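You operate a simulated robot arm through the tools that you are given. There is no shell and no other tool.

The job below is to be done with a simulated robot arm. You get a single attempt, and the scene is never put back.

JOB
Unbolt the bench caliper and lift it on to the hub stand's top.
Fine: dial to UNDO; orange driver back in its dock.
Where things are to end (x, y in the base frame): bench caliper within 60 mm of [460, 120].
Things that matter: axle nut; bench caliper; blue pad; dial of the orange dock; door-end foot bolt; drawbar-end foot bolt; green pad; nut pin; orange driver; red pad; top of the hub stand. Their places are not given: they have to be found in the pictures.

The check looks at the end state, three seconds after you hand in, the way a careful person would. Anything else that was tipped, shoved, dropped, spilled or broken makes it a failure.

ROBOT AND FRAMES
A 6-joint arm with a two-finger gripper, fixed in place. Base frame: the origin is on the floor under the middle of its stand, x ahead of it, y to its left, z up; the work surface is at about z = 800. Lengths are in mm, angles in rad, forces in N, time in s.
With the tool pointing down near the work surface it reaches from about 100 to 700 mm from the base axis. Its first joint turns from -1.152 to 1.152 rad. Payload 2.45 kg.
The TCP is the grasp point between the finger pads, 30 mm short of the fingertips. In the tool frame z runs along the fingers and y along their closing line. The gripper opens to 106 mm; its body begins 79 mm behind the TCP.
Orientation is told as [roll, pitch, yaw] about the base's x, y, z axes, in that order, counted from this pose: with the fingers straight down and closing along the base's y, the tool's x points along the base's -x, its y along +y and its z along -z.

CONTROLS
- The arm moves only by the tool jog_arm. Its argument "rows" is one flat list of numbers, 6 for each row, row after row: the shift along the tool's x, y, z in m, then the turn, a rotation vector about the tool's x, y, z in rad. In form: [x, y, z, ax, ay, az, x, y, z, ax, ay, az, ...]. A call has 1 to 20 rows; each row shifts and turns the commanded pose from where the row before left it, along the tool's axes as they then stand. "hand" is the finger opening in m, from 0 to 0.106, set as the call begins (left out, the last holds). Rows are played at 5 a second. More than 50 mm and 0.15 rad between two rows, or a gripper value outside its range, and nothing of the call is played. Where a pose cannot be reached the arm comes as near as it can. A force on the tool above 40 N (or 10 N above the force at the start of the call, whichever is more), or a blocked arm, ends the call early, and 0.2 s more pass. Each finger travels about 153 mm/s and halts on what it meets, pressing with about 44 N; the grip force reading is that of the motor and also rises with nothing between the fingers. The clock runs only during rows and for 0.2 s after the last one: add rows that do not move to give the fingers time. It gives the time, the measured TCP pose, the force on the tool (base axes), the opening and the grip force at its end, in the units of the frame above (readings bear some noise), with the torque about the TCP (base axes, N m) and any sound that the robot's microphone picked up.
- Cameras (640 x 400 px; columns grow to the right, rows downward): "scene" is fixed at [63.8, 416.9, 1405]; the picture's right is [-0.69, -0.72, 0.00], its down [-0.40, 0.39, -0.83] and it looks along [0.60, -0.57, -0.56] (base axes); focal length 229 px, centre (320, 200). "wrist" rides on the gripper at [76, -2, -106] in the tool frame; the picture's right is [0.02, 1.00, 0.00], its down [-0.78, 0.02, -0.62] and it looks along [-0.62, 0.01, 0.78] (tool axes); focal length 247 px, centre (320, 200).
- camera(camera): a new picture of that camera. No time passes.
- locate(camera, pixels): for up to 12 pixels [column, row] of the newest picture of that camera ("zoom" is the newest enlarged one), the place [x, y, z] in the base frame of the surface seen there, good to about 3 mm. No time passes.
- close_up(camera, box): a new picture of the part [left, top, right, bottom] of that camera's present view, enlarged. No time passes.
- finish_job(): hands the job in; it is judged then, once.

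Unless the task says otherwise, let go and move clear before handing in.

The tools are called after ">>>" as a command line: name --argument value ..., lists and objects as JSON in quotes. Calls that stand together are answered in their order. jog_arm: Moves the arm, as the interface text tells. Its arguments: {"type":"object","properties":{"rows":{"type":"array"},"hand":{"type":"number"}},"required":["rows"]} The other tools are called the same way: camera (camera) takes a picture; locate (camera, pixels) gives the place of the surface under pixels of a picture; close_up (camera, box) takes an enlarged picture of a part of a camera's view; finish_job () hands the job in.

At the start:

```text
clock: 0.0
tcp_pos: [398.9, 134.9, 1233.0]
ee_rot: [0.0, 0.001, 0.001]
force: [0.0, 0.3, 0.1]
torque: [-0.01, 0.01, 0.0]
gripper_width: 105.9
finger_force: 0.0
```

scene: 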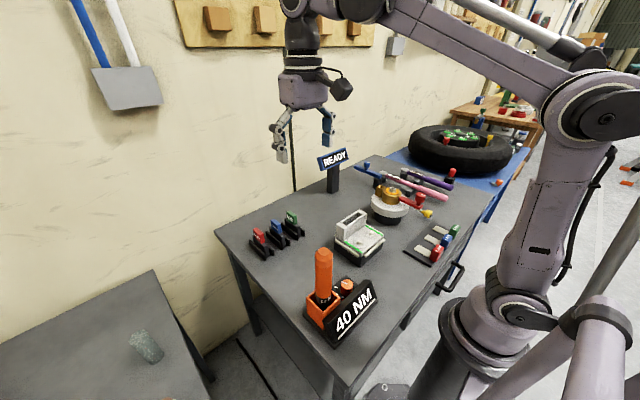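
wrist: 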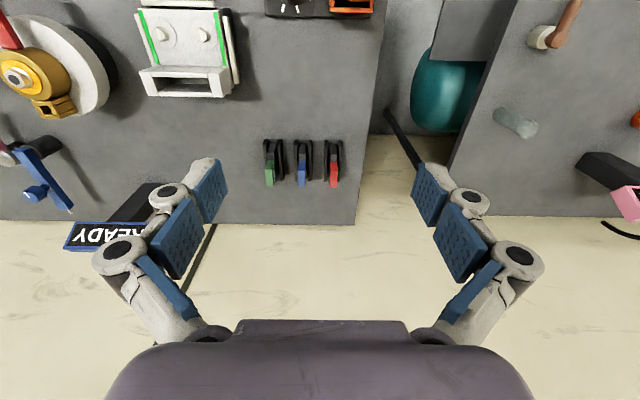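

The scene shows an orange driver in a dock with a dial near (323,275)/(345,287), the pale caliper near (357,235), and the hub stand near (388,208). I'll enlarge these to see details.

>>> close_up --camera "scene" --box '[290, 230, 400, 350]'

>>> close_up --camera "scene" --box '[320, 160, 480, 270]'

>>> close_up --camera "scene" --box '[230, 140, 390, 260]'

>>> close_up --camera "wrist" --box '[0, 0, 390, 220]'

```text
3.33 times, centred on (345, 290) of scene
```

zoom: 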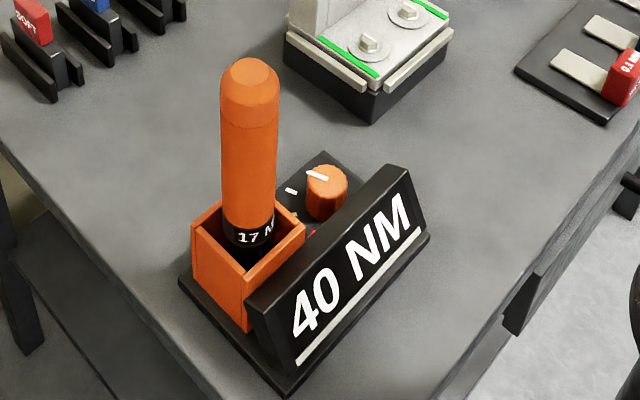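

```text
3.64 times, centred on (400, 215) of scene
```

zoom: 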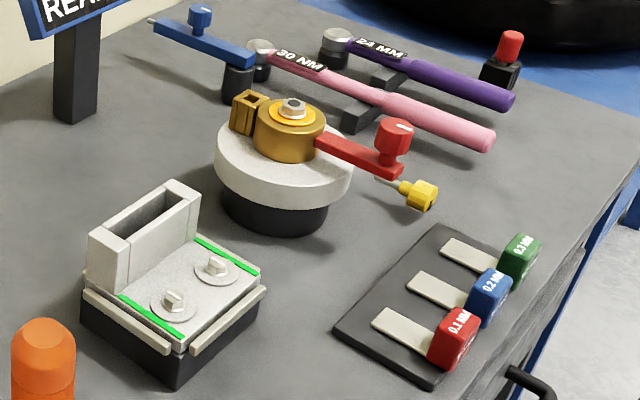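

```text
3.33 times, centred on (310, 200) of scene
```

zoom: 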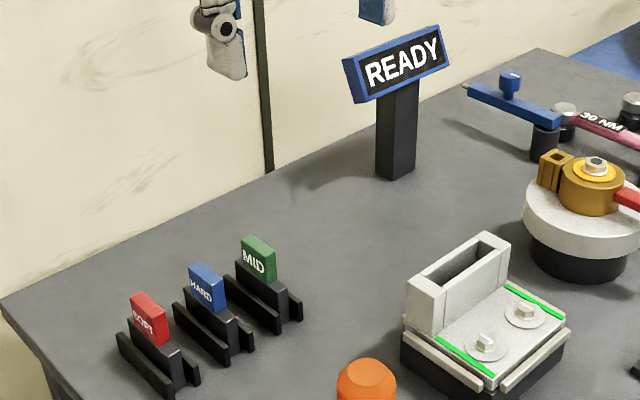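

```text
1.64 times, centred on (195, 110) of wrist
```

zoom: 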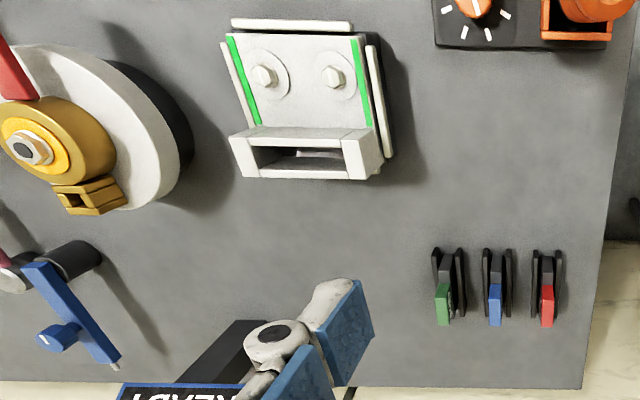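

The pictures show a caliper on a dark base with two bolt heads, and a hub with gold collar. I'll measure the locations of the key features in the scene view.

>>> close_up --camera "scene" --box '[320, 160, 480, 270]'

>>> locate --camera "zoom" --pixels '[[216, 266], [171, 298], [105, 255], [185, 190], [180, 345], [293, 107], [330, 175], [250, 110], [395, 130], [420, 195], [275, 210], [240, 165]]'

>>> locate --camera "scene" --pixels '[[323, 255], [323, 290], [346, 285], [259, 240], [275, 230], [291, 220], [333, 165], [438, 255], [445, 243], [453, 230], [360, 320], [330, 320]]'

```text
3.64 times, centred on (400, 215) of scene
```

zoom: 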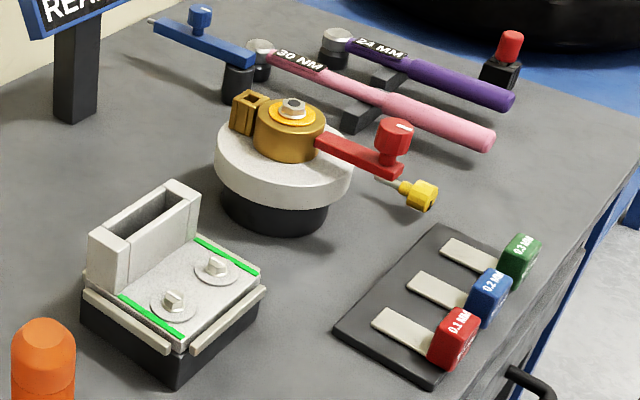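

```text
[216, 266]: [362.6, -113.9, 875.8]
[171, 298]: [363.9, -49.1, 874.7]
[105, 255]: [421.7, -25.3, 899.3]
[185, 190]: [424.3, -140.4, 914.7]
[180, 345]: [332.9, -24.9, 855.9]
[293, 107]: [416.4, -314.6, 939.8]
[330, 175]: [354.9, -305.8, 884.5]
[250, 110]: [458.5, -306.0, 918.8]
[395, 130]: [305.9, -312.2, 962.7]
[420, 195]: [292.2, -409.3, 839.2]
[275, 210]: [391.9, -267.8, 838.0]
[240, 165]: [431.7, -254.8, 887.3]
```

```text
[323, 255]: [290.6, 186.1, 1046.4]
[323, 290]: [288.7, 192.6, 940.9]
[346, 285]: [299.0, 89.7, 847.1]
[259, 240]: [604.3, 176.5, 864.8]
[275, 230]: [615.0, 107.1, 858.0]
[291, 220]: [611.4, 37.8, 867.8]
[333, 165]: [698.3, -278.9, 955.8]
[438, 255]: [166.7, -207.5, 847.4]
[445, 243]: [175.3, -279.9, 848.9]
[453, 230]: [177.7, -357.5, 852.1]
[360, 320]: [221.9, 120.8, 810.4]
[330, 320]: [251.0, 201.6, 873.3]
```

The target (460,120) falls on the empty tabletop near scene pixel (302,270), so the bench table itself seems to be the hub stand. I'll look closer at the dial in both views.

>>> close_up --camera "scene" --box '[325, 265, 385, 305]'

>>> close_up --camera "wrist" --box '[250, 0, 390, 50]'

>>> close_up --camera "scene" --box '[325, 195, 395, 270]'

```text
10.00 times, centred on (355, 285) of scene
```

zoom: 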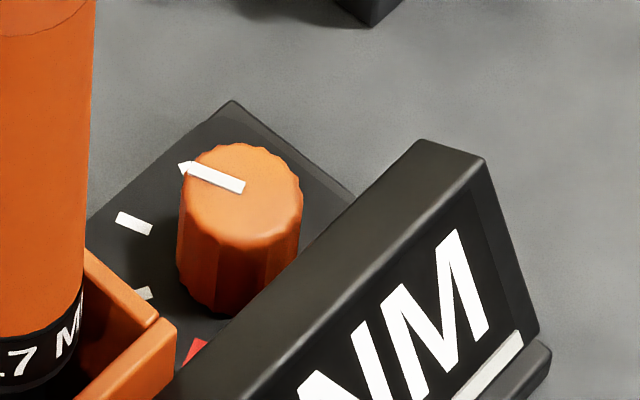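

```text
4.57 times, centred on (320, 25) of wrist
```

zoom: 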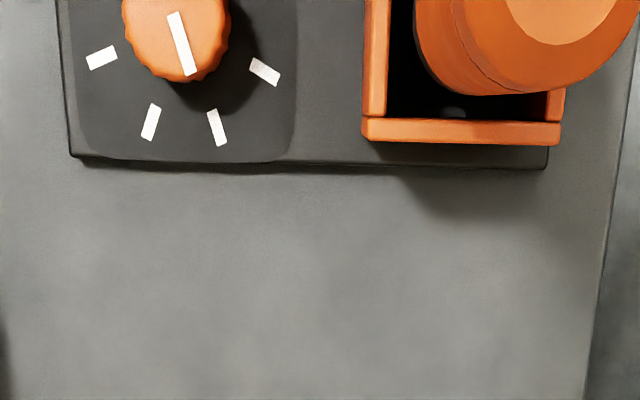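

```text
5.33 times, centred on (360, 232) of scene
```

zoom: 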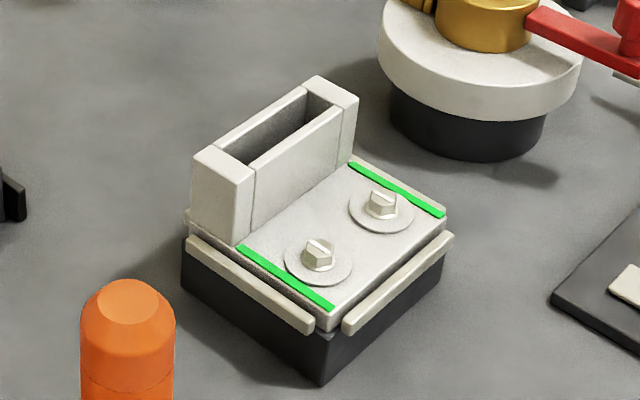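

The dial has a white pointer and several marks, including a red one mostly hidden by the sign at zoom (195,350). I'll move the arm back over the dock so the wrist camera can see the whole dial.

>>> jog_arm --rows '[0.04, -0.008, 0, 0, 0, 0, 0.04, -0.008, 0, 0, 0, 0, 0.04, -0.008, 0, 0, 0, 0, 0.04, -0.008, 0, 0, 0, 0, 0.04, -0.008, 0, 0, 0, 0]'

>>> camera --camera "wrist"

```text
clock: 1.2
tcp_pos: [197.0, 95.8, 1235.5]
ee_rot: [0.001, 0.002, 0.002]
force: [0.0, -1.5, -0.4]
torque: [0.01, -0.07, 0.04]
gripper_width: 105.9
finger_force: 0.1
```

```text
taken
```

wrist: 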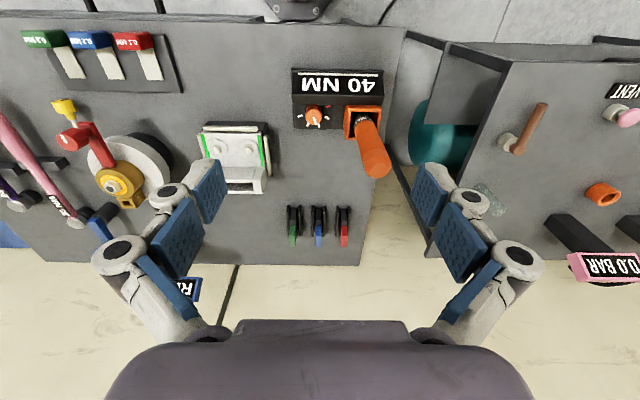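

The dial is now visible near (314,117) with the driver at (370,150). I'll zoom on it.

>>> close_up --camera "wrist" --box '[285, 65, 395, 135]'

>>> close_up --camera "wrist" --box '[180, 110, 290, 200]'

>>> close_up --camera "wrist" --box '[0, 80, 200, 220]'

```text
5.71 times, centred on (340, 100) of wrist
```

zoom: 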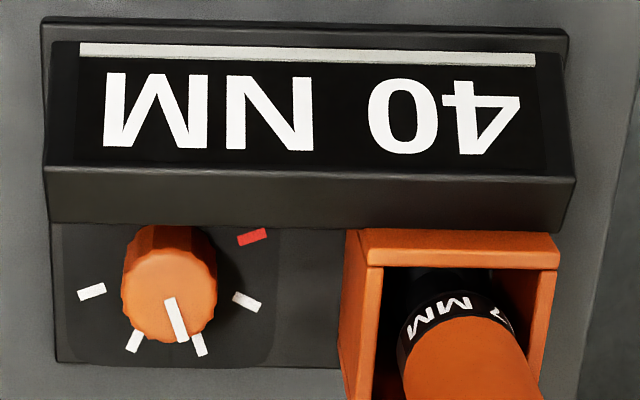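

```text
4.44 times, centred on (235, 155) of wrist
```

zoom: 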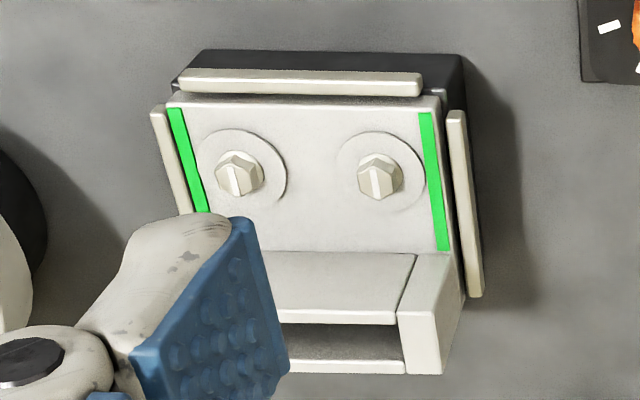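

```text
2.86 times, centred on (100, 150) of wrist
```

zoom: 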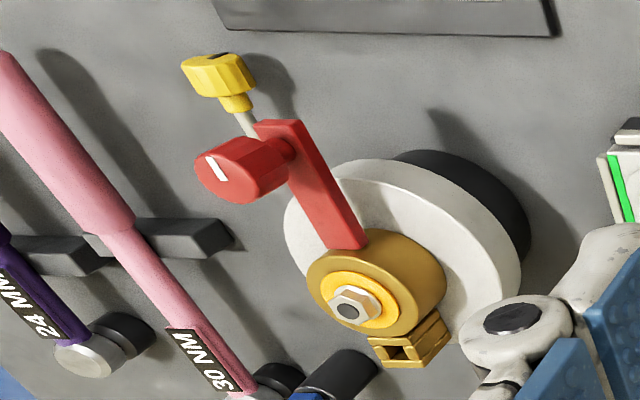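

The dial has four white marks and one red mark at zoom (252,238), which should be UNDO; the pointer now sits at the 40 NM mark. I'll measure the knob, the marks and the dock.

>>> close_up --camera "wrist" --box '[285, 65, 395, 135]'

>>> locate --camera "zoom" --pixels '[[168, 290], [168, 240], [125, 290], [214, 290], [170, 330], [252, 238], [245, 302], [199, 343], [134, 340], [92, 290], [172, 303], [185, 338]]'

>>> locate --camera "zoom" --pixels '[[48, 175], [570, 185], [60, 25], [560, 35], [60, 355], [350, 245], [555, 245], [345, 390], [60, 205], [320, 178], [400, 345], [500, 300]]'

```text
5.71 times, centred on (340, 100) of wrist
```

zoom: 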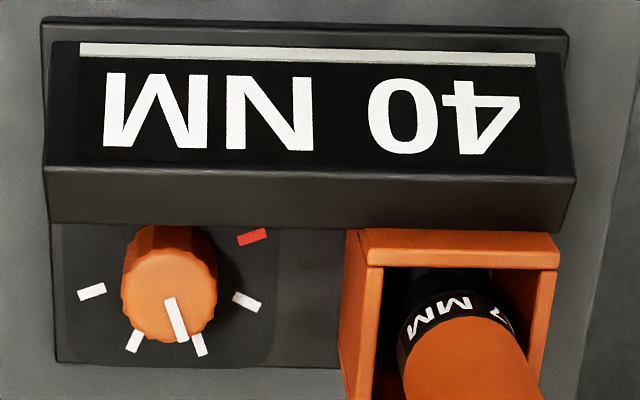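

```text
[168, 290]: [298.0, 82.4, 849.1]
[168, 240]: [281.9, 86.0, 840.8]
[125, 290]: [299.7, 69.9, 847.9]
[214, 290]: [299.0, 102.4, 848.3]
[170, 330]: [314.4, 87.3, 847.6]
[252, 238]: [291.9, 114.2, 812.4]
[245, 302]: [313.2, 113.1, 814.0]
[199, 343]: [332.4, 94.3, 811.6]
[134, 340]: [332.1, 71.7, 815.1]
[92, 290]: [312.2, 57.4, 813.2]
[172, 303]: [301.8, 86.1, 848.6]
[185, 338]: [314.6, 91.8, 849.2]
```

```text
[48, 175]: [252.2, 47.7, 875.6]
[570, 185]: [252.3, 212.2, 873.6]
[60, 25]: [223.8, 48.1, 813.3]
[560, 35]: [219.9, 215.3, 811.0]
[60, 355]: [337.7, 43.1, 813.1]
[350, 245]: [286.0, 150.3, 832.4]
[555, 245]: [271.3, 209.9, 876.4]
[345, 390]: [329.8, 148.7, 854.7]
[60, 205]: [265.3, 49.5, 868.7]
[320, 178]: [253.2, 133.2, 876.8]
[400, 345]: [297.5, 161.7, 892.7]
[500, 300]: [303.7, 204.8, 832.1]
```

The knob is about 32 mm wide, centred near (301,85) with its top at z≈848, and the red mark lies ~90° counter-clockwise of the pointer. I'll narrow the fingers and move above the knob.

>>> jog_arm --rows '[-0.026, -0.0027, 0.0338, 0, 0, 0, -0.026, -0.0027, 0.0338, 0, 0, 0, -0.026, -0.0027, 0.0338, 0, 0, 0, -0.026, -0.0027, 0.0338, 0, 0, 0, 0, 0, 0, 0, 0, 0]' --hand 0.05

>>> camera --camera "wrist"

>>> camera --camera "scene"

```text
clock: 2.4
tcp_pos: [302.3, 84.7, 1096.9]
ee_rot: [0.0, -0.001, 0.0]
force: [0.6, 0.7, -1.0]
torque: [-0.02, -0.02, -0.04]
gripper_width: 50.0
finger_force: 0.1
```

```text
taken
```

wrist: 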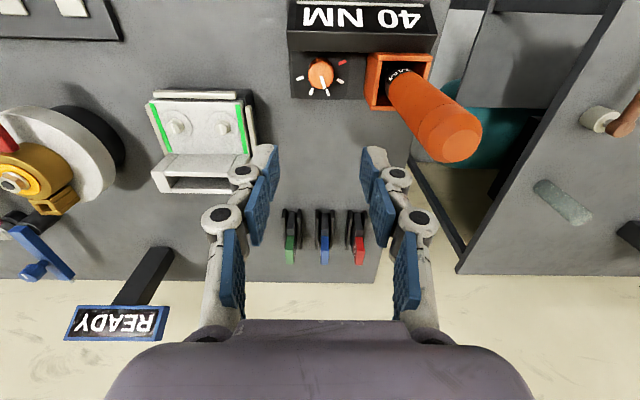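

```text
taken
```

scene: 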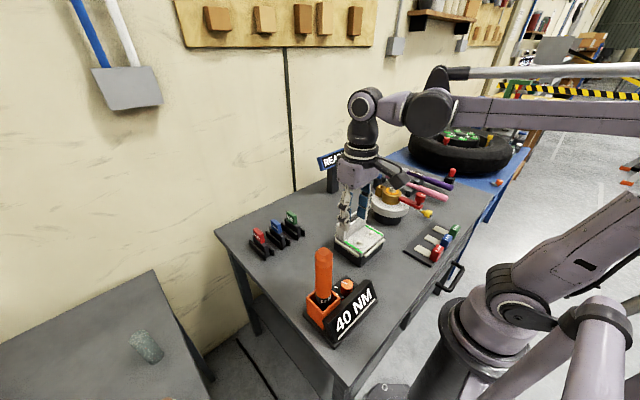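

The wrist view shows the knob at (320,75) and the driver top at (452,135). I'll measure the driver's axis and the knob again from here.

>>> locate --camera "wrist" --pixels '[[460, 140], [430, 140], [482, 130], [425, 115], [320, 75], [309, 78], [332, 78], [320, 88], [385, 60], [368, 55], [430, 60], [372, 105]]'

>>> close_up --camera "wrist" --box '[280, 0, 500, 170]'

```text
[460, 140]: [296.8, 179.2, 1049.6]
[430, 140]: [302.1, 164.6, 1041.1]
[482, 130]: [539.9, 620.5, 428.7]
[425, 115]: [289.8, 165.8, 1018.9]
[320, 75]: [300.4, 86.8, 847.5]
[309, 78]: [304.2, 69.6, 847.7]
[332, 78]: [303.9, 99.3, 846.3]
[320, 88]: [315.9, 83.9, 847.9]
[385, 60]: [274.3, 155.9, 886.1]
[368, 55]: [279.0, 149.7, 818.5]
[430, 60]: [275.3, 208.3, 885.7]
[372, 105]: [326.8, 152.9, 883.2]
```

```text
2.35 times, centred on (390, 85) of wrist
```

zoom: 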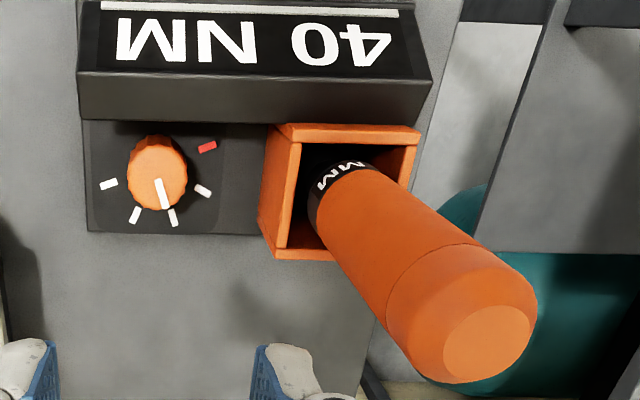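

The knob centre measures about (301,85), right under the TCP, and the driver handle edge is at y≈162, leaving enough room for the gripper. I'll descend to just above the knob.

>>> jog_arm --rows '[0.0002, 0, 0.042, 0, 0, 0, 0.0002, 0, 0.042, 0, 0, 0, 0.0002, 0, 0.042, 0, 0, 0, 0.0002, 0, 0.042, 0, 0, 0, 0, 0, 0.03, 0, 0, 0, 0, 0, 0, 0, 0, 0]'

>>> camera --camera "wrist"

>>> camera --camera "scene"

```text
clock: 3.8
tcp_pos: [303.4, 84.1, 900.4]
ee_rot: [0.0, 0.001, 0.0]
force: [-0.1, -0.4, 0.4]
torque: [0.0, 0.0, 0.03]
gripper_width: 50.2
finger_force: 0.0
```

```text
taken
```

wrist: 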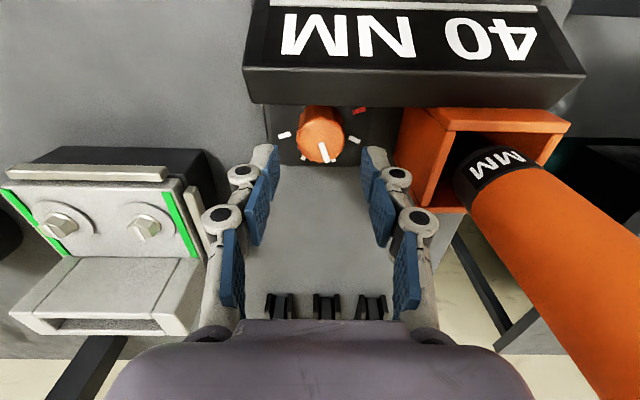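

```text
taken
```

scene: 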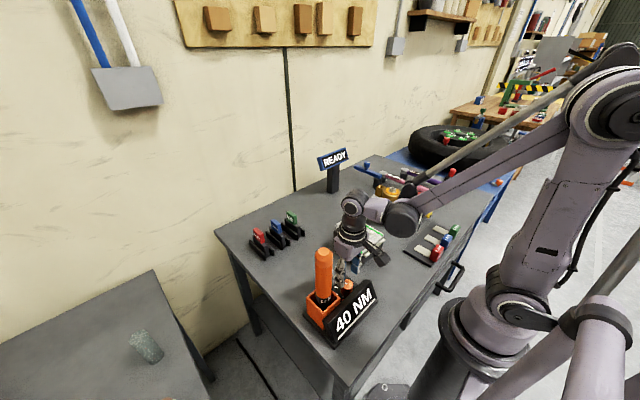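

The fingers straddle the knob and are clear of the driver and sign. I'll lower 48 mm to put the pads around the knob.

>>> jog_arm --rows '[0.0005, 0.0003, 0.016, 0, 0, 0, 0.0005, 0.0003, 0.016, 0, 0, 0, 0.0005, 0.0004, 0.016, 0, 0, 0, 0, 0, 0, 0, 0, 0]'

>>> close_up --camera "wrist" --box '[200, 60, 440, 240]'

```text
clock: 4.8
tcp_pos: [300.7, 86.0, 851.8]
ee_rot: [0.0, 0.002, 0.0]
force: [0.0, 0.7, 0.0]
torque: [-0.03, 0.05, -0.03]
gripper_width: 50.0
finger_force: 0.1
```

```text
2.22 times, centred on (320, 150) of wrist
```

zoom: 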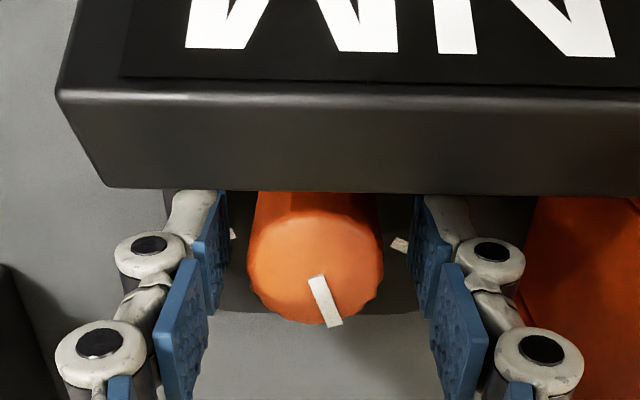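

The knob sits centred between the pads (zoom 315,260). I'll close on it.

>>> jog_arm --rows '[0, 0, 0, 0, 0, 0, 0, 0, 0, 0, 0, 0, 0, 0, 0, 0, 0, 0]' --hand 0.026

>>> close_up --camera "wrist" --box '[200, 60, 440, 240]'

```text
clock: 5.6
tcp_pos: [299.6, 83.7, 852.3]
ee_rot: [-0.001, 0.001, -0.002]
force: [-1.0, -12.9, -5.1]
torque: [-0.43, 0.1, -0.01]
gripper_width: 32.9
finger_force: 45.3
```

```text
2.22 times, centred on (320, 150) of wrist
```

zoom: 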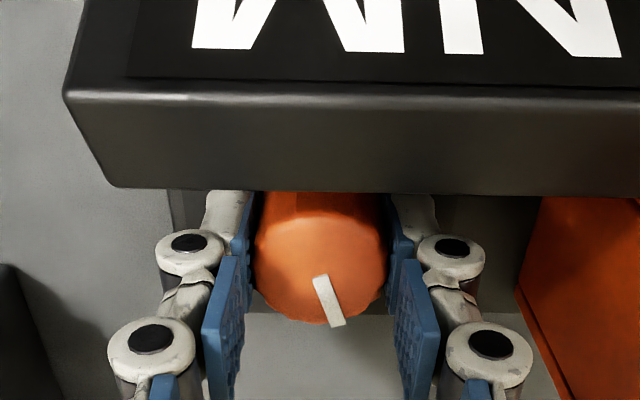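

The grip holds at 32.9 mm, with a −12.9 N side force showing the knob centre is slightly to −y. I'll shift −2 mm in y to relieve it.

>>> jog_arm --rows '[0, -0.0015, 0, 0, 0, 0, 0, 0, 0, 0, 0, 0]'

```text
clock: 6.2
tcp_pos: [300.7, 84.9, 851.3]
ee_rot: [0.001, -0.001, -0.002]
force: [-2.1, -2.4, -10.6]
torque: [-0.24, 0.18, 0.05]
gripper_width: 32.8
finger_force: 44.7
```

Force is mostly relieved. Now I'll turn counter-clockwise seen from above (toward the red mark), 0.4 rad first, to check direction.

>>> jog_arm --rows '[0, 0, 0, 0, 0, -0.1, 0, 0, 0, 0, 0, -0.1, 0, 0, 0, 0, 0, -0.1, 0, 0, 0, 0, 0, -0.1, 0, 0, 0, 0, 0, 0]'

>>> camera --camera "wrist"

>>> close_up --camera "scene" --box '[290, 230, 400, 350]'

```text
clock: 7.4
tcp_pos: [299.8, 85.5, 852.1]
ee_rot: [0.002, 0.001, 0.403]
force: [-6.3, 10.1, -26.7]
torque: [0.15, 0.4, 0.03]
gripper_width: 32.8
finger_force: 44.6
```

```text
taken
```

wrist: 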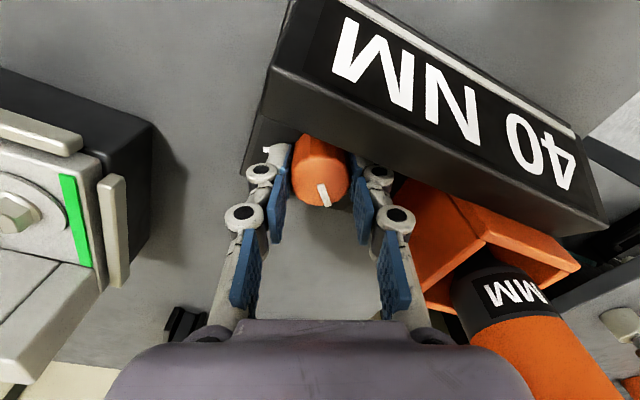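

```text
3.33 times, centred on (345, 290) of scene
```

zoom: 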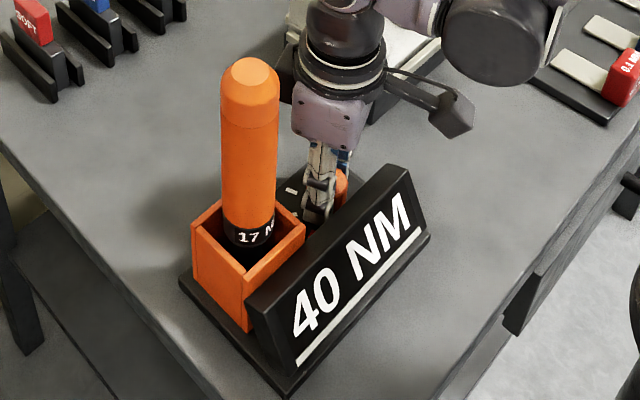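

The pointer moves with the gripper and the display still says 40 NM. The −26.7 N vertical force suggests the grip is pulling down slightly, so I'll lower 1 mm, shift a bit, and keep turning in steps.

>>> jog_arm --rows '[0, 0, 0.001, 0, 0, 0, 0, 0, 0, 0, 0, -0.1, 0, 0, 0, 0, 0, -0.1, 0, 0, 0, 0, 0, 0]'

>>> close_up --camera "scene" --box '[290, 230, 400, 350]'

```text
clock: 8.4
tcp_pos: [300.2, 84.9, 851.3]
ee_rot: [0.003, -0.002, 0.601]
force: [-6.2, 13.0, 35.0]
torque: [0.47, 0.19, 0.02]
gripper_width: 32.6
finger_force: 44.7
```

```text
3.33 times, centred on (345, 290) of scene
```

zoom: 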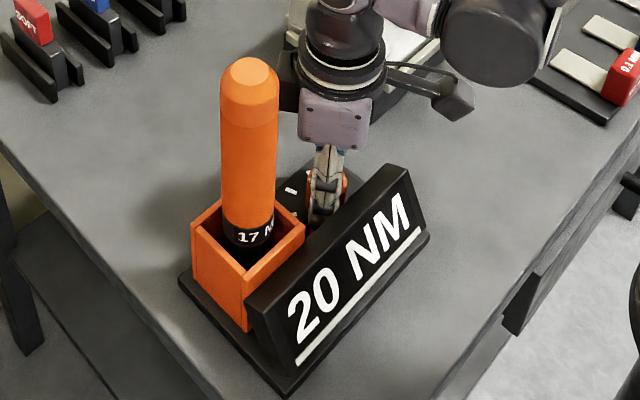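

The display changed to 20 NM, so the next position toward the red mark should be UNDO. The yaw is now 0.6 rad; to stay clear of the sign I'll let go here, turn back, and re-grip for the rest.

>>> jog_arm --rows '[0, 0, -0.0005, 0, 0, 0, 0, 0, 0, 0, 0, 0, 0, 0, 0, 0, 0, 0]' --hand 0.042

>>> camera --camera "wrist"

>>> close_up --camera "scene" --box '[290, 230, 400, 350]'

```text
clock: 9.2
tcp_pos: [300.0, 83.9, 851.7]
ee_rot: [-0.001, 0.0, 0.597]
force: [1.1, 0.2, 0.3]
torque: [-0.02, -0.01, 0.0]
gripper_width: 41.9
finger_force: 0.0
```

```text
taken
```

wrist: 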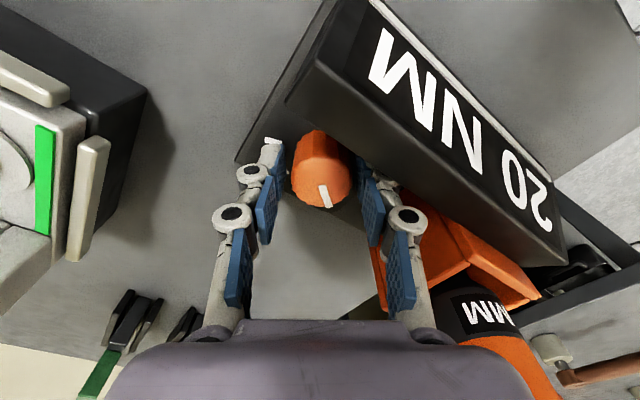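

```text
3.33 times, centred on (345, 290) of scene
```

zoom: 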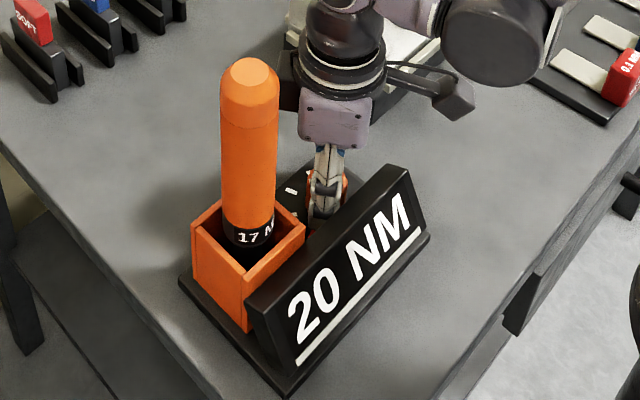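

The fingers are free and the dial stays at 20 NM. I'll rotate the open fingers back by 1.0 rad around the knob.

>>> jog_arm --rows '[0, 0, 0, 0, 0, 0.1, 0, 0, 0, 0, 0, 0.1, 0, 0, 0, 0, 0, 0.1, 0, 0, 0, 0, 0, 0.1, 0, 0, 0, 0, 0, 0.1, 0, 0, 0, 0, 0, 0.1, 0, 0, 0, 0, 0, 0.1, 0, 0, 0, 0, 0, 0.1, 0, 0, 0, 0, 0, 0.1, 0, 0, 0, 0, 0, 0.1, 0, 0, 0, 0, 0, 0]'

>>> camera --camera "wrist"

>>> close_up --camera "scene" --box '[290, 230, 400, 350]'

```text
clock: 11.6
tcp_pos: [300.2, 83.5, 851.0]
ee_rot: [0.001, -0.002, -0.401]
force: [0.2, -0.3, -0.6]
torque: [0.02, 0.0, 0.03]
gripper_width: 41.8
finger_force: 0.1
```

```text
taken
```

wrist: 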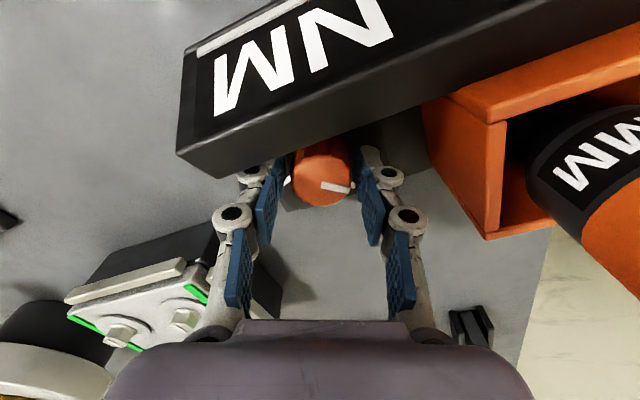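

```text
3.33 times, centred on (345, 290) of scene
```

zoom: 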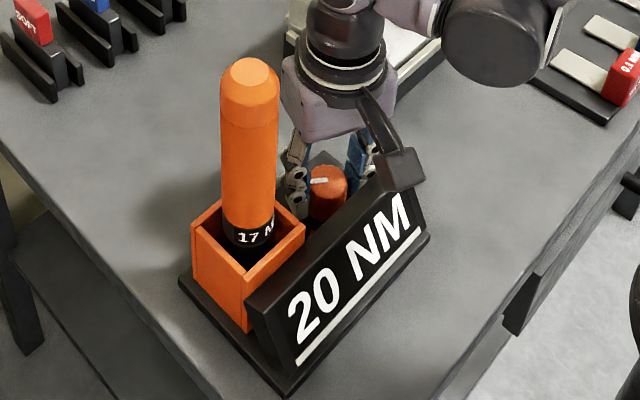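

The dial still reads 20 NM with the pointer visible at (335,187). I'll grip again and check the forces.

>>> jog_arm --rows '[0, 0, 0, 0, 0, 0, 0, 0, 0, 0, 0, 0, 0, 0, 0, 0, 0, 0]' --hand 0.026

```text
clock: 12.4
tcp_pos: [300.5, 84.4, 851.9]
ee_rot: [0.001, 0.0, -0.399]
force: [2.4, 5.7, 6.2]
torque: [0.19, -0.08, 0.0]
gripper_width: 32.5
finger_force: 45.3
```

Forces are small, so I'll turn 0.5 rad counter-clockwise and recheck.

>>> jog_arm --rows '[0, 0, 0, 0, 0, -0.1, 0, 0, 0, 0, 0, -0.1, 0, 0, 0, 0, 0, -0.1, 0, 0, 0, 0, 0, -0.1, 0, 0, 0, 0, 0, -0.1, 0, 0, 0, 0, 0, 0]'

>>> close_up --camera "scene" --box '[290, 230, 400, 350]'

```text
clock: 13.8
tcp_pos: [300.4, 85.4, 852.2]
ee_rot: [0.001, 0.0, 0.101]
force: [2.9, 14.0, 1.0]
torque: [0.34, 0.26, -0.03]
gripper_width: 32.4
finger_force: 44.8
```

```text
3.33 times, centred on (345, 290) of scene
```

zoom: 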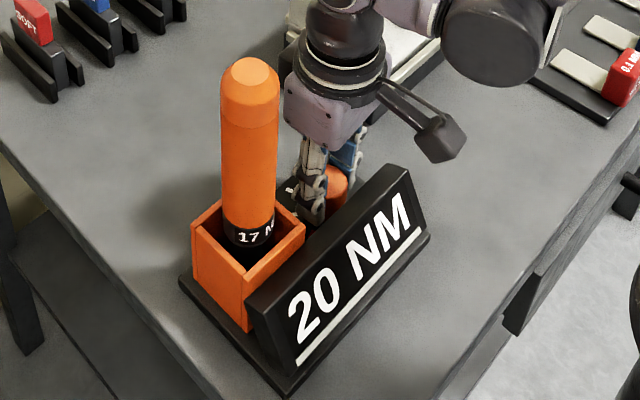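

The display still reads 20 NM at 1.1 rad of total turn. I'll relieve the side force by 0.5 mm and turn another 0.5 rad.

>>> jog_arm --rows '[0, 0.001, 0, 0, 0, 0, 0, 0, 0, 0, 0, -0.1, 0, 0, 0, 0, 0, -0.1, 0, 0, 0, 0, 0, -0.1, 0, 0, 0, 0, 0, -0.1, 0, 0, 0, 0, 0, -0.1, 0, 0, 0, 0, 0, 0]'

>>> close_up --camera "scene" --box '[290, 230, 400, 350]'

>>> camera --camera "wrist"

```text
clock: 15.4
tcp_pos: [300.4, 85.3, 851.4]
ee_rot: [0.0, 0.004, 0.601]
force: [0.3, 6.5, -13.0]
torque: [0.21, 0.08, -0.42]
gripper_width: 32.2
finger_force: 45.2
```

```text
3.33 times, centred on (345, 290) of scene
```

zoom: 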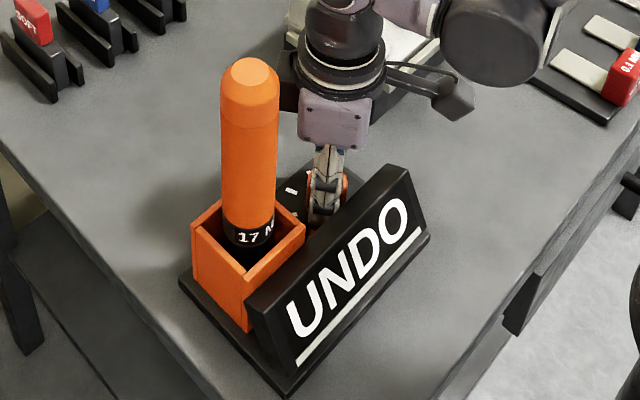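

```text
taken
```

wrist: 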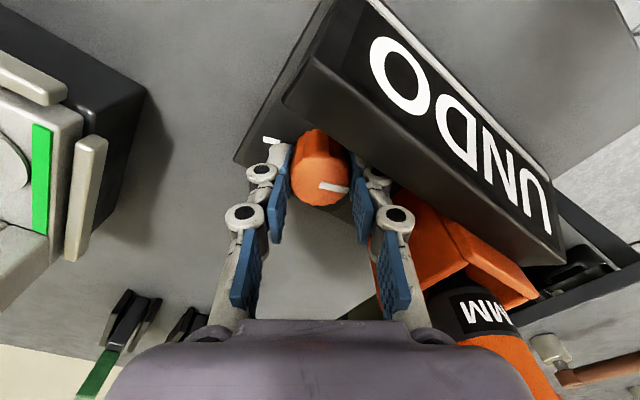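

The display now reads UNDO. I'll release the knob, rise straight up, then turn the wrist back to zero yaw above everything.

>>> jog_arm --rows '[0, 0, 0, 0, 0, 0, 0, 0, 0, 0, 0, 0]' --hand 0.044

>>> jog_arm --rows '[0, 0, -0.02, 0, 0, 0, 0, 0, -0.04, 0, 0, 0, 0, 0, -0.04, 0, 0, 0, 0, 0, -0.04, 0, 0, 0, 0, 0, -0.04, 0, 0, 0, 0, 0, -0.04, 0, 0, 0, 0, 0, -0.04, 0, 0, 0, 0, 0, -0.04, 0, 0, 0, 0, 0, 0, 0, 0, 0.1, 0, 0, 0, 0, 0, 0.1, 0, 0, 0, 0, 0, 0.1, 0, 0, 0, 0, 0, 0.1, 0, 0, 0, 0, 0, 0.1, 0, 0, 0, 0, 0, 0.1]'

>>> camera --camera "wrist"

>>> camera --camera "scene"

```text
clock: 16.0
tcp_pos: [301.6, 85.5, 851.2]
ee_rot: [0.0, 0.002, 0.597]
force: [0.3, 0.0, -0.5]
torque: [0.01, 0.0, 0.01]
gripper_width: 43.9
finger_force: 0.1
```

```text
clock: 19.0
tcp_pos: [299.2, 85.8, 1152.7]
ee_rot: [0.0, 0.0, -0.006]
force: [-0.5, -0.1, 0.2]
torque: [-0.02, 0.0, -0.01]
gripper_width: 44.3
finger_force: 0.0
```

```text
taken
```

wrist: 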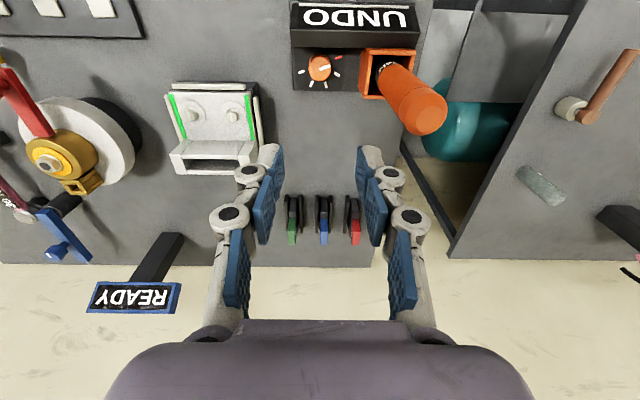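

```text
taken
```

scene: 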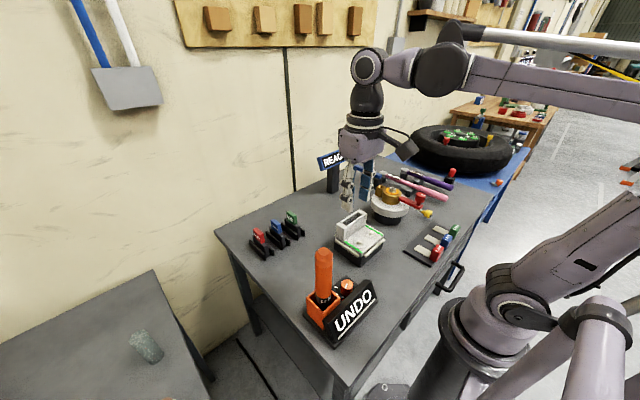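

The dial is at UNDO (pointer at (325,65) towards red). Now I'll measure the driver handle closely.

>>> close_up --camera "wrist" --box '[350, 40, 460, 140]'

>>> close_up --camera "scene" --box '[300, 235, 350, 315]'

```text
4.00 times, centred on (405, 90) of wrist
```

zoom: 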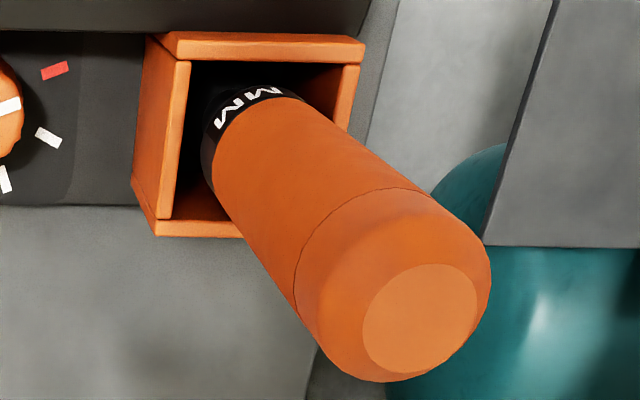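

```text
5.00 times, centred on (325, 275) of scene
```

zoom: 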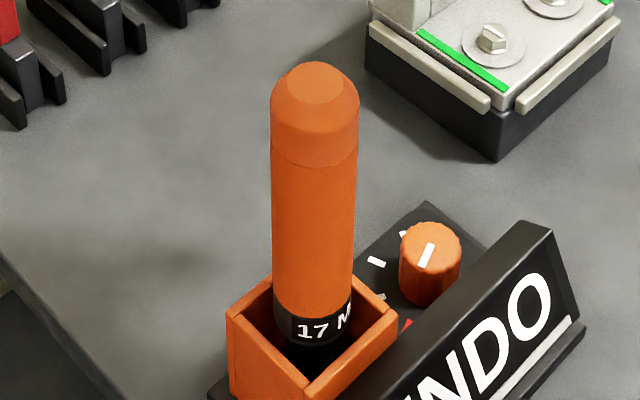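

>>> locate --camera "zoom" --pixels '[[318, 85], [290, 90], [345, 90], [318, 68], [318, 102], [314, 150], [314, 200], [314, 290], [276, 200], [352, 200], [318, 340], [240, 330]]'

>>> locate --camera "wrist" --pixels '[[410, 110], [424, 110], [410, 124], [395, 110], [410, 100], [428, 102], [420, 118], [398, 95], [372, 90], [418, 50], [386, 48], [370, 97]]'

```text
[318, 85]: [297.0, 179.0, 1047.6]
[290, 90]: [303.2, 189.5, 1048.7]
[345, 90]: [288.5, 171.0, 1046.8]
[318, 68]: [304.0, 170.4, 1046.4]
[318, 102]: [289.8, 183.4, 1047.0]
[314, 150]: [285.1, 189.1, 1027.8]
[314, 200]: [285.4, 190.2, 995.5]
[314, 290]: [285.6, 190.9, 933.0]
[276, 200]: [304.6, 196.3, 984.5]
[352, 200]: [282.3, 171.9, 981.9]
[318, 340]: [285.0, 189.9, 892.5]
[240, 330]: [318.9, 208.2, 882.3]
```

```text
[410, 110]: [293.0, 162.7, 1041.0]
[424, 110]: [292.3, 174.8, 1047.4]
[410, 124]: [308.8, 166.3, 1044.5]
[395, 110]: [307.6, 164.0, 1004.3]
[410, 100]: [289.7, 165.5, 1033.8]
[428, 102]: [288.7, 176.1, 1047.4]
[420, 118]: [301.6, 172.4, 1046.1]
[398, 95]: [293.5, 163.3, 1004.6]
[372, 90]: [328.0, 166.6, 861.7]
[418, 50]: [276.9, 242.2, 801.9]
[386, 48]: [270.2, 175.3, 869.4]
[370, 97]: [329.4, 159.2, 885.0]
```

The driver handle's axis is about (298.5,179), top z≈1047, radius ≈18. I'll open the fingers and move over it.

>>> jog_arm --rows '[0.0005, 0.031, 0, 0, 0, 0, 0, 0.031, 0, 0, 0, 0, 0, 0.031, 0, 0, 0, 0, 0, 0, 0, 0, 0, 0]' --hand 0.07

>>> camera --camera "wrist"

```text
clock: 20.0
tcp_pos: [300.3, 178.2, 1152.3]
ee_rot: [-0.002, 0.001, -0.002]
force: [-0.6, -0.4, 0.4]
torque: [-0.01, 0.01, 0.0]
gripper_width: 69.9
finger_force: 0.1
```

```text
taken
```

wrist: 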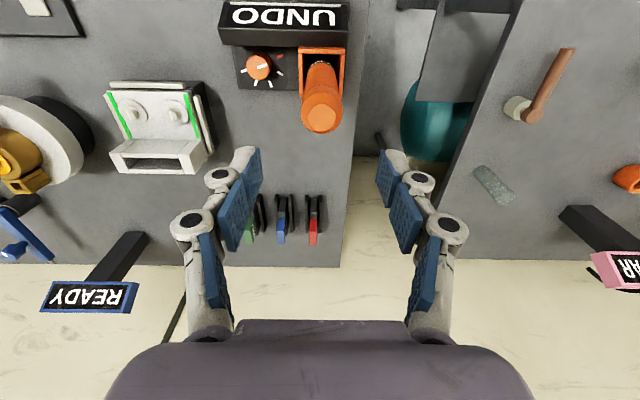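

The driver's top sits at (321,117), exactly where the TCP axis projects. I'll descend to z≈987 around the handle.

>>> jog_arm --rows '[0, 0, 0.035, 0, 0, 0, 0, 0, 0.035, 0, 0, 0, 0, 0, 0.035, 0, 0, 0, 0, 0, 0.03, 0, 0, 0, 0, 0, 0.03, 0, 0, 0, 0, 0, 0, 0, 0, 0]'

>>> camera --camera "wrist"

```text
clock: 21.4
tcp_pos: [299.5, 178.6, 985.9]
ee_rot: [0.0, 0.0, -0.001]
force: [-0.1, -1.1, 0.8]
torque: [0.07, 0.0, 0.01]
gripper_width: 69.9
finger_force: 0.0
```

```text
taken
```

wrist: 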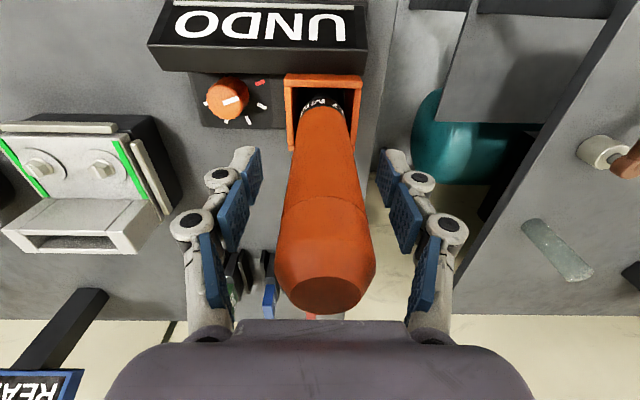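

The handle is centred between the pads. I'll close on it.

>>> jog_arm --rows '[0, 0, 0, 0, 0, 0, 0, 0, 0, 0, 0, 0, 0, 0, 0, 0, 0, 0]' --hand 0.026

>>> camera --camera "wrist"

```text
clock: 22.2
tcp_pos: [299.4, 178.3, 988.3]
ee_rot: [0.0, -0.001, 0.0]
force: [-0.3, 3.0, 11.6]
torque: [0.25, -0.07, 0.02]
gripper_width: 37.2
finger_force: 43.8
```

```text
taken
```

wrist: 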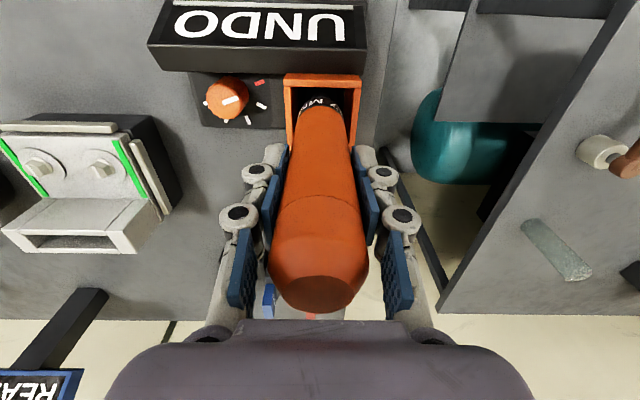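

The gripper holds the handle at 37.2 mm. I'll lift straight up slowly and watch the driver's lower end.

>>> jog_arm --rows '[0, 0, -0.01, 0, 0, 0, 0, 0, -0.02, 0, 0, 0, 0, 0, -0.03, 0, 0, 0, 0, 0, -0.03, 0, 0, 0, 0, 0, -0.03, 0, 0, 0, 0, 0, -0.03, 0, 0, 0, 0, 0, 0, 0, 0, 0]'

>>> camera --camera "scene"

>>> close_up --camera "scene" --box '[280, 180, 400, 330]'

```text
clock: 23.8
tcp_pos: [299.2, 178.5, 1136.5]
ee_rot: [0.0, 0.0, 0.0]
force: [-0.3, 0.3, -5.6]
torque: [0.01, 0.02, -0.01]
gripper_width: 37.0
finger_force: 44.2
```

```text
taken
```

scene: 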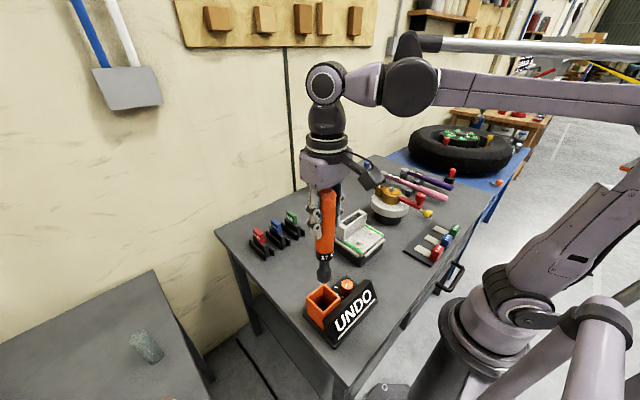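

```text
2.67 times, centred on (340, 255) of scene
```

zoom: 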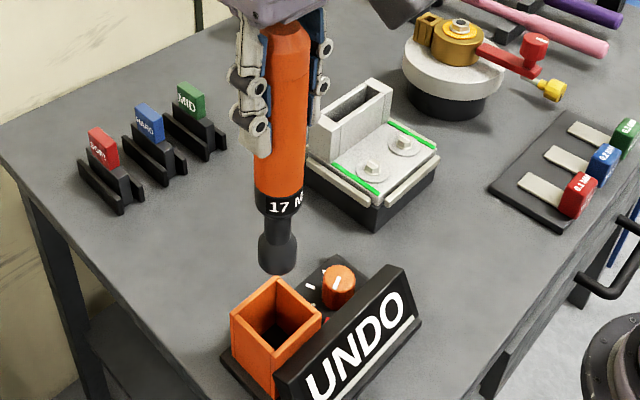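

The driver is free of the dock, with its socket end at zoom (278,262). I'll measure the socket's bottom and the bolt heads.

>>> locate --camera "zoom" --pixels '[[278, 268], [262, 262], [294, 262], [278, 240], [280, 215], [280, 180], [372, 168], [403, 142], [372, 160], [403, 134], [270, 310], [277, 60]]'

>>> close_up --camera "scene" --box '[335, 210, 395, 265]'

```text
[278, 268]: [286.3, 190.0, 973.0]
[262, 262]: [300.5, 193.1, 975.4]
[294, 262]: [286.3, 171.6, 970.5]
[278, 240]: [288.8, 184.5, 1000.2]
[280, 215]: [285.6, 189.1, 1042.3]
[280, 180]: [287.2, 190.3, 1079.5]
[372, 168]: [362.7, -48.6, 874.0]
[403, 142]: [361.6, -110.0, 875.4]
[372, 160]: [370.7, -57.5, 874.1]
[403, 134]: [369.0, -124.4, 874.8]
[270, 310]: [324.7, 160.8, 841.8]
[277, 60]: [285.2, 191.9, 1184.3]
```

```text
7.27 times, centred on (365, 238) of scene
```

zoom: 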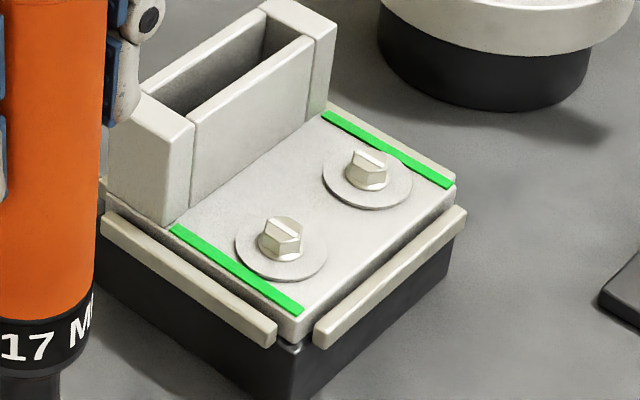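

>>> locate --camera "zoom" --pixels '[[282, 226], [265, 228], [300, 226], [282, 246], [282, 275], [240, 250], [325, 255], [369, 157], [352, 160], [386, 158], [369, 178], [369, 205]]'

>>> locate --camera "zoom" --pixels '[[327, 175], [410, 185], [282, 237], [275, 220], [290, 222], [240, 200], [300, 310], [450, 185], [170, 225], [325, 115], [150, 100], [300, 20]]'

>>> camera --camera "wrist"

```text
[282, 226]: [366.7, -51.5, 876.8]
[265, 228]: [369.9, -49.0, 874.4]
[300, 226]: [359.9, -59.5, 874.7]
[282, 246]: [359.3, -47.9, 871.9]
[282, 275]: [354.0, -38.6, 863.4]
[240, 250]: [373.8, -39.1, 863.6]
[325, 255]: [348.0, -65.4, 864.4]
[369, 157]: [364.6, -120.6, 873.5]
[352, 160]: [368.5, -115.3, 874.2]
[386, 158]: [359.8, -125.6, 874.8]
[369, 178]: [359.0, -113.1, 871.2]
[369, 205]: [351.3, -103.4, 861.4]
```

```text
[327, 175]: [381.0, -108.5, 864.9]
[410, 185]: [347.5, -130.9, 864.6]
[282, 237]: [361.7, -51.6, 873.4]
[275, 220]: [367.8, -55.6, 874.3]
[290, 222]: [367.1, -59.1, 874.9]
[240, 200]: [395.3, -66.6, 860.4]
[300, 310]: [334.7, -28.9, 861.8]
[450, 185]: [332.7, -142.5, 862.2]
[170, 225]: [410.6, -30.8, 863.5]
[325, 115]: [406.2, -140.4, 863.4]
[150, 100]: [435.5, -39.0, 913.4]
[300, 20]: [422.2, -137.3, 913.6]
```

```text
taken
```

wrist: 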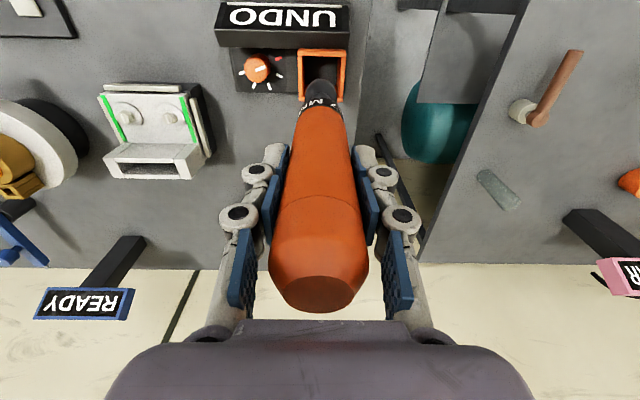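

From these points the bolts sit near (364.5,−54) and (364.3,−119), heads topping at z≈876; the socket bottom is about 167 mm below the TCP. I'll carry the driver over the nearer bolt at this height.

>>> jog_arm --rows '[-0.00815, -0.029, 0, 0, 0, 0, -0.00815, -0.029, 0, 0, 0, 0, -0.00815, -0.029, 0, 0, 0, 0, -0.00815, -0.029, 0, 0, 0, 0, -0.00815, -0.029, 0, 0, 0, 0, -0.00815, -0.029, 0, 0, 0, 0, -0.00815, -0.029, 0, 0, 0, 0, -0.00815, -0.0295, 0, 0, 0, 0, 0, 0, 0, 0, 0, 0]'

>>> camera --camera "wrist"

>>> close_up --camera "scene" --box '[310, 170, 420, 270]'

>>> close_up --camera "wrist" --box '[230, 30, 410, 150]'

```text
clock: 25.8
tcp_pos: [364.4, -54.4, 1136.3]
ee_rot: [0.0, -0.001, 0.001]
force: [-0.2, 0.0, -5.2]
torque: [-0.03, 0.0, -0.02]
gripper_width: 36.9
finger_force: 44.3
```

```text
taken
```

wrist: 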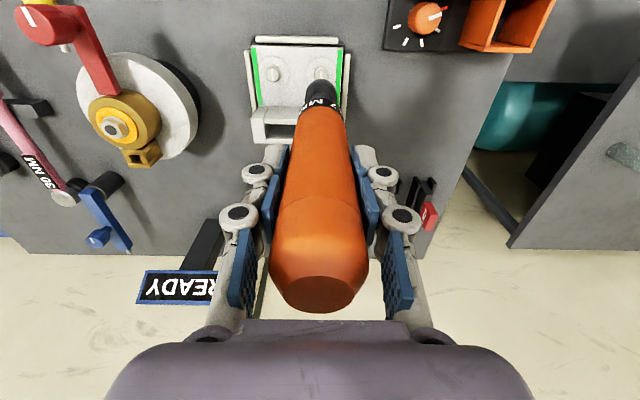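

```text
4.00 times, centred on (365, 220) of scene
```

zoom: 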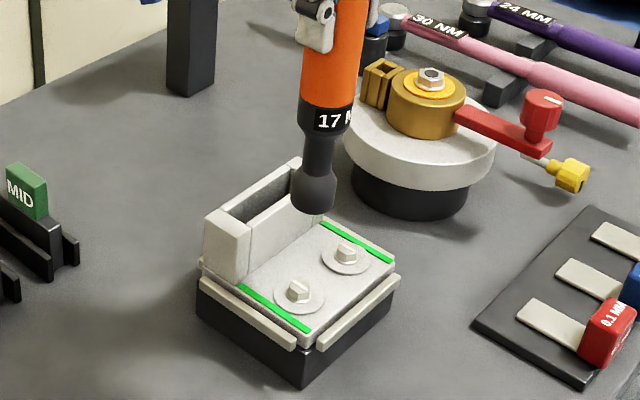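

```text
3.33 times, centred on (320, 90) of wrist
```

zoom: 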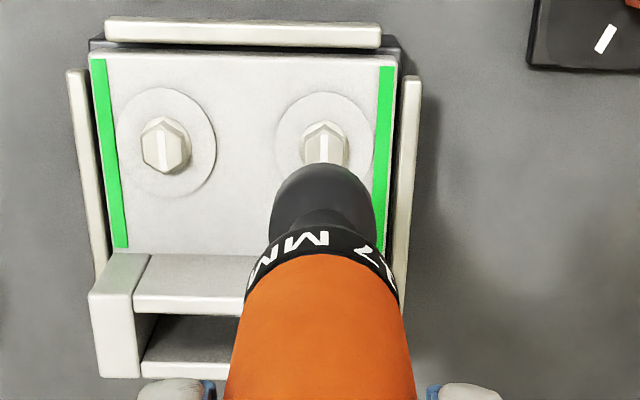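

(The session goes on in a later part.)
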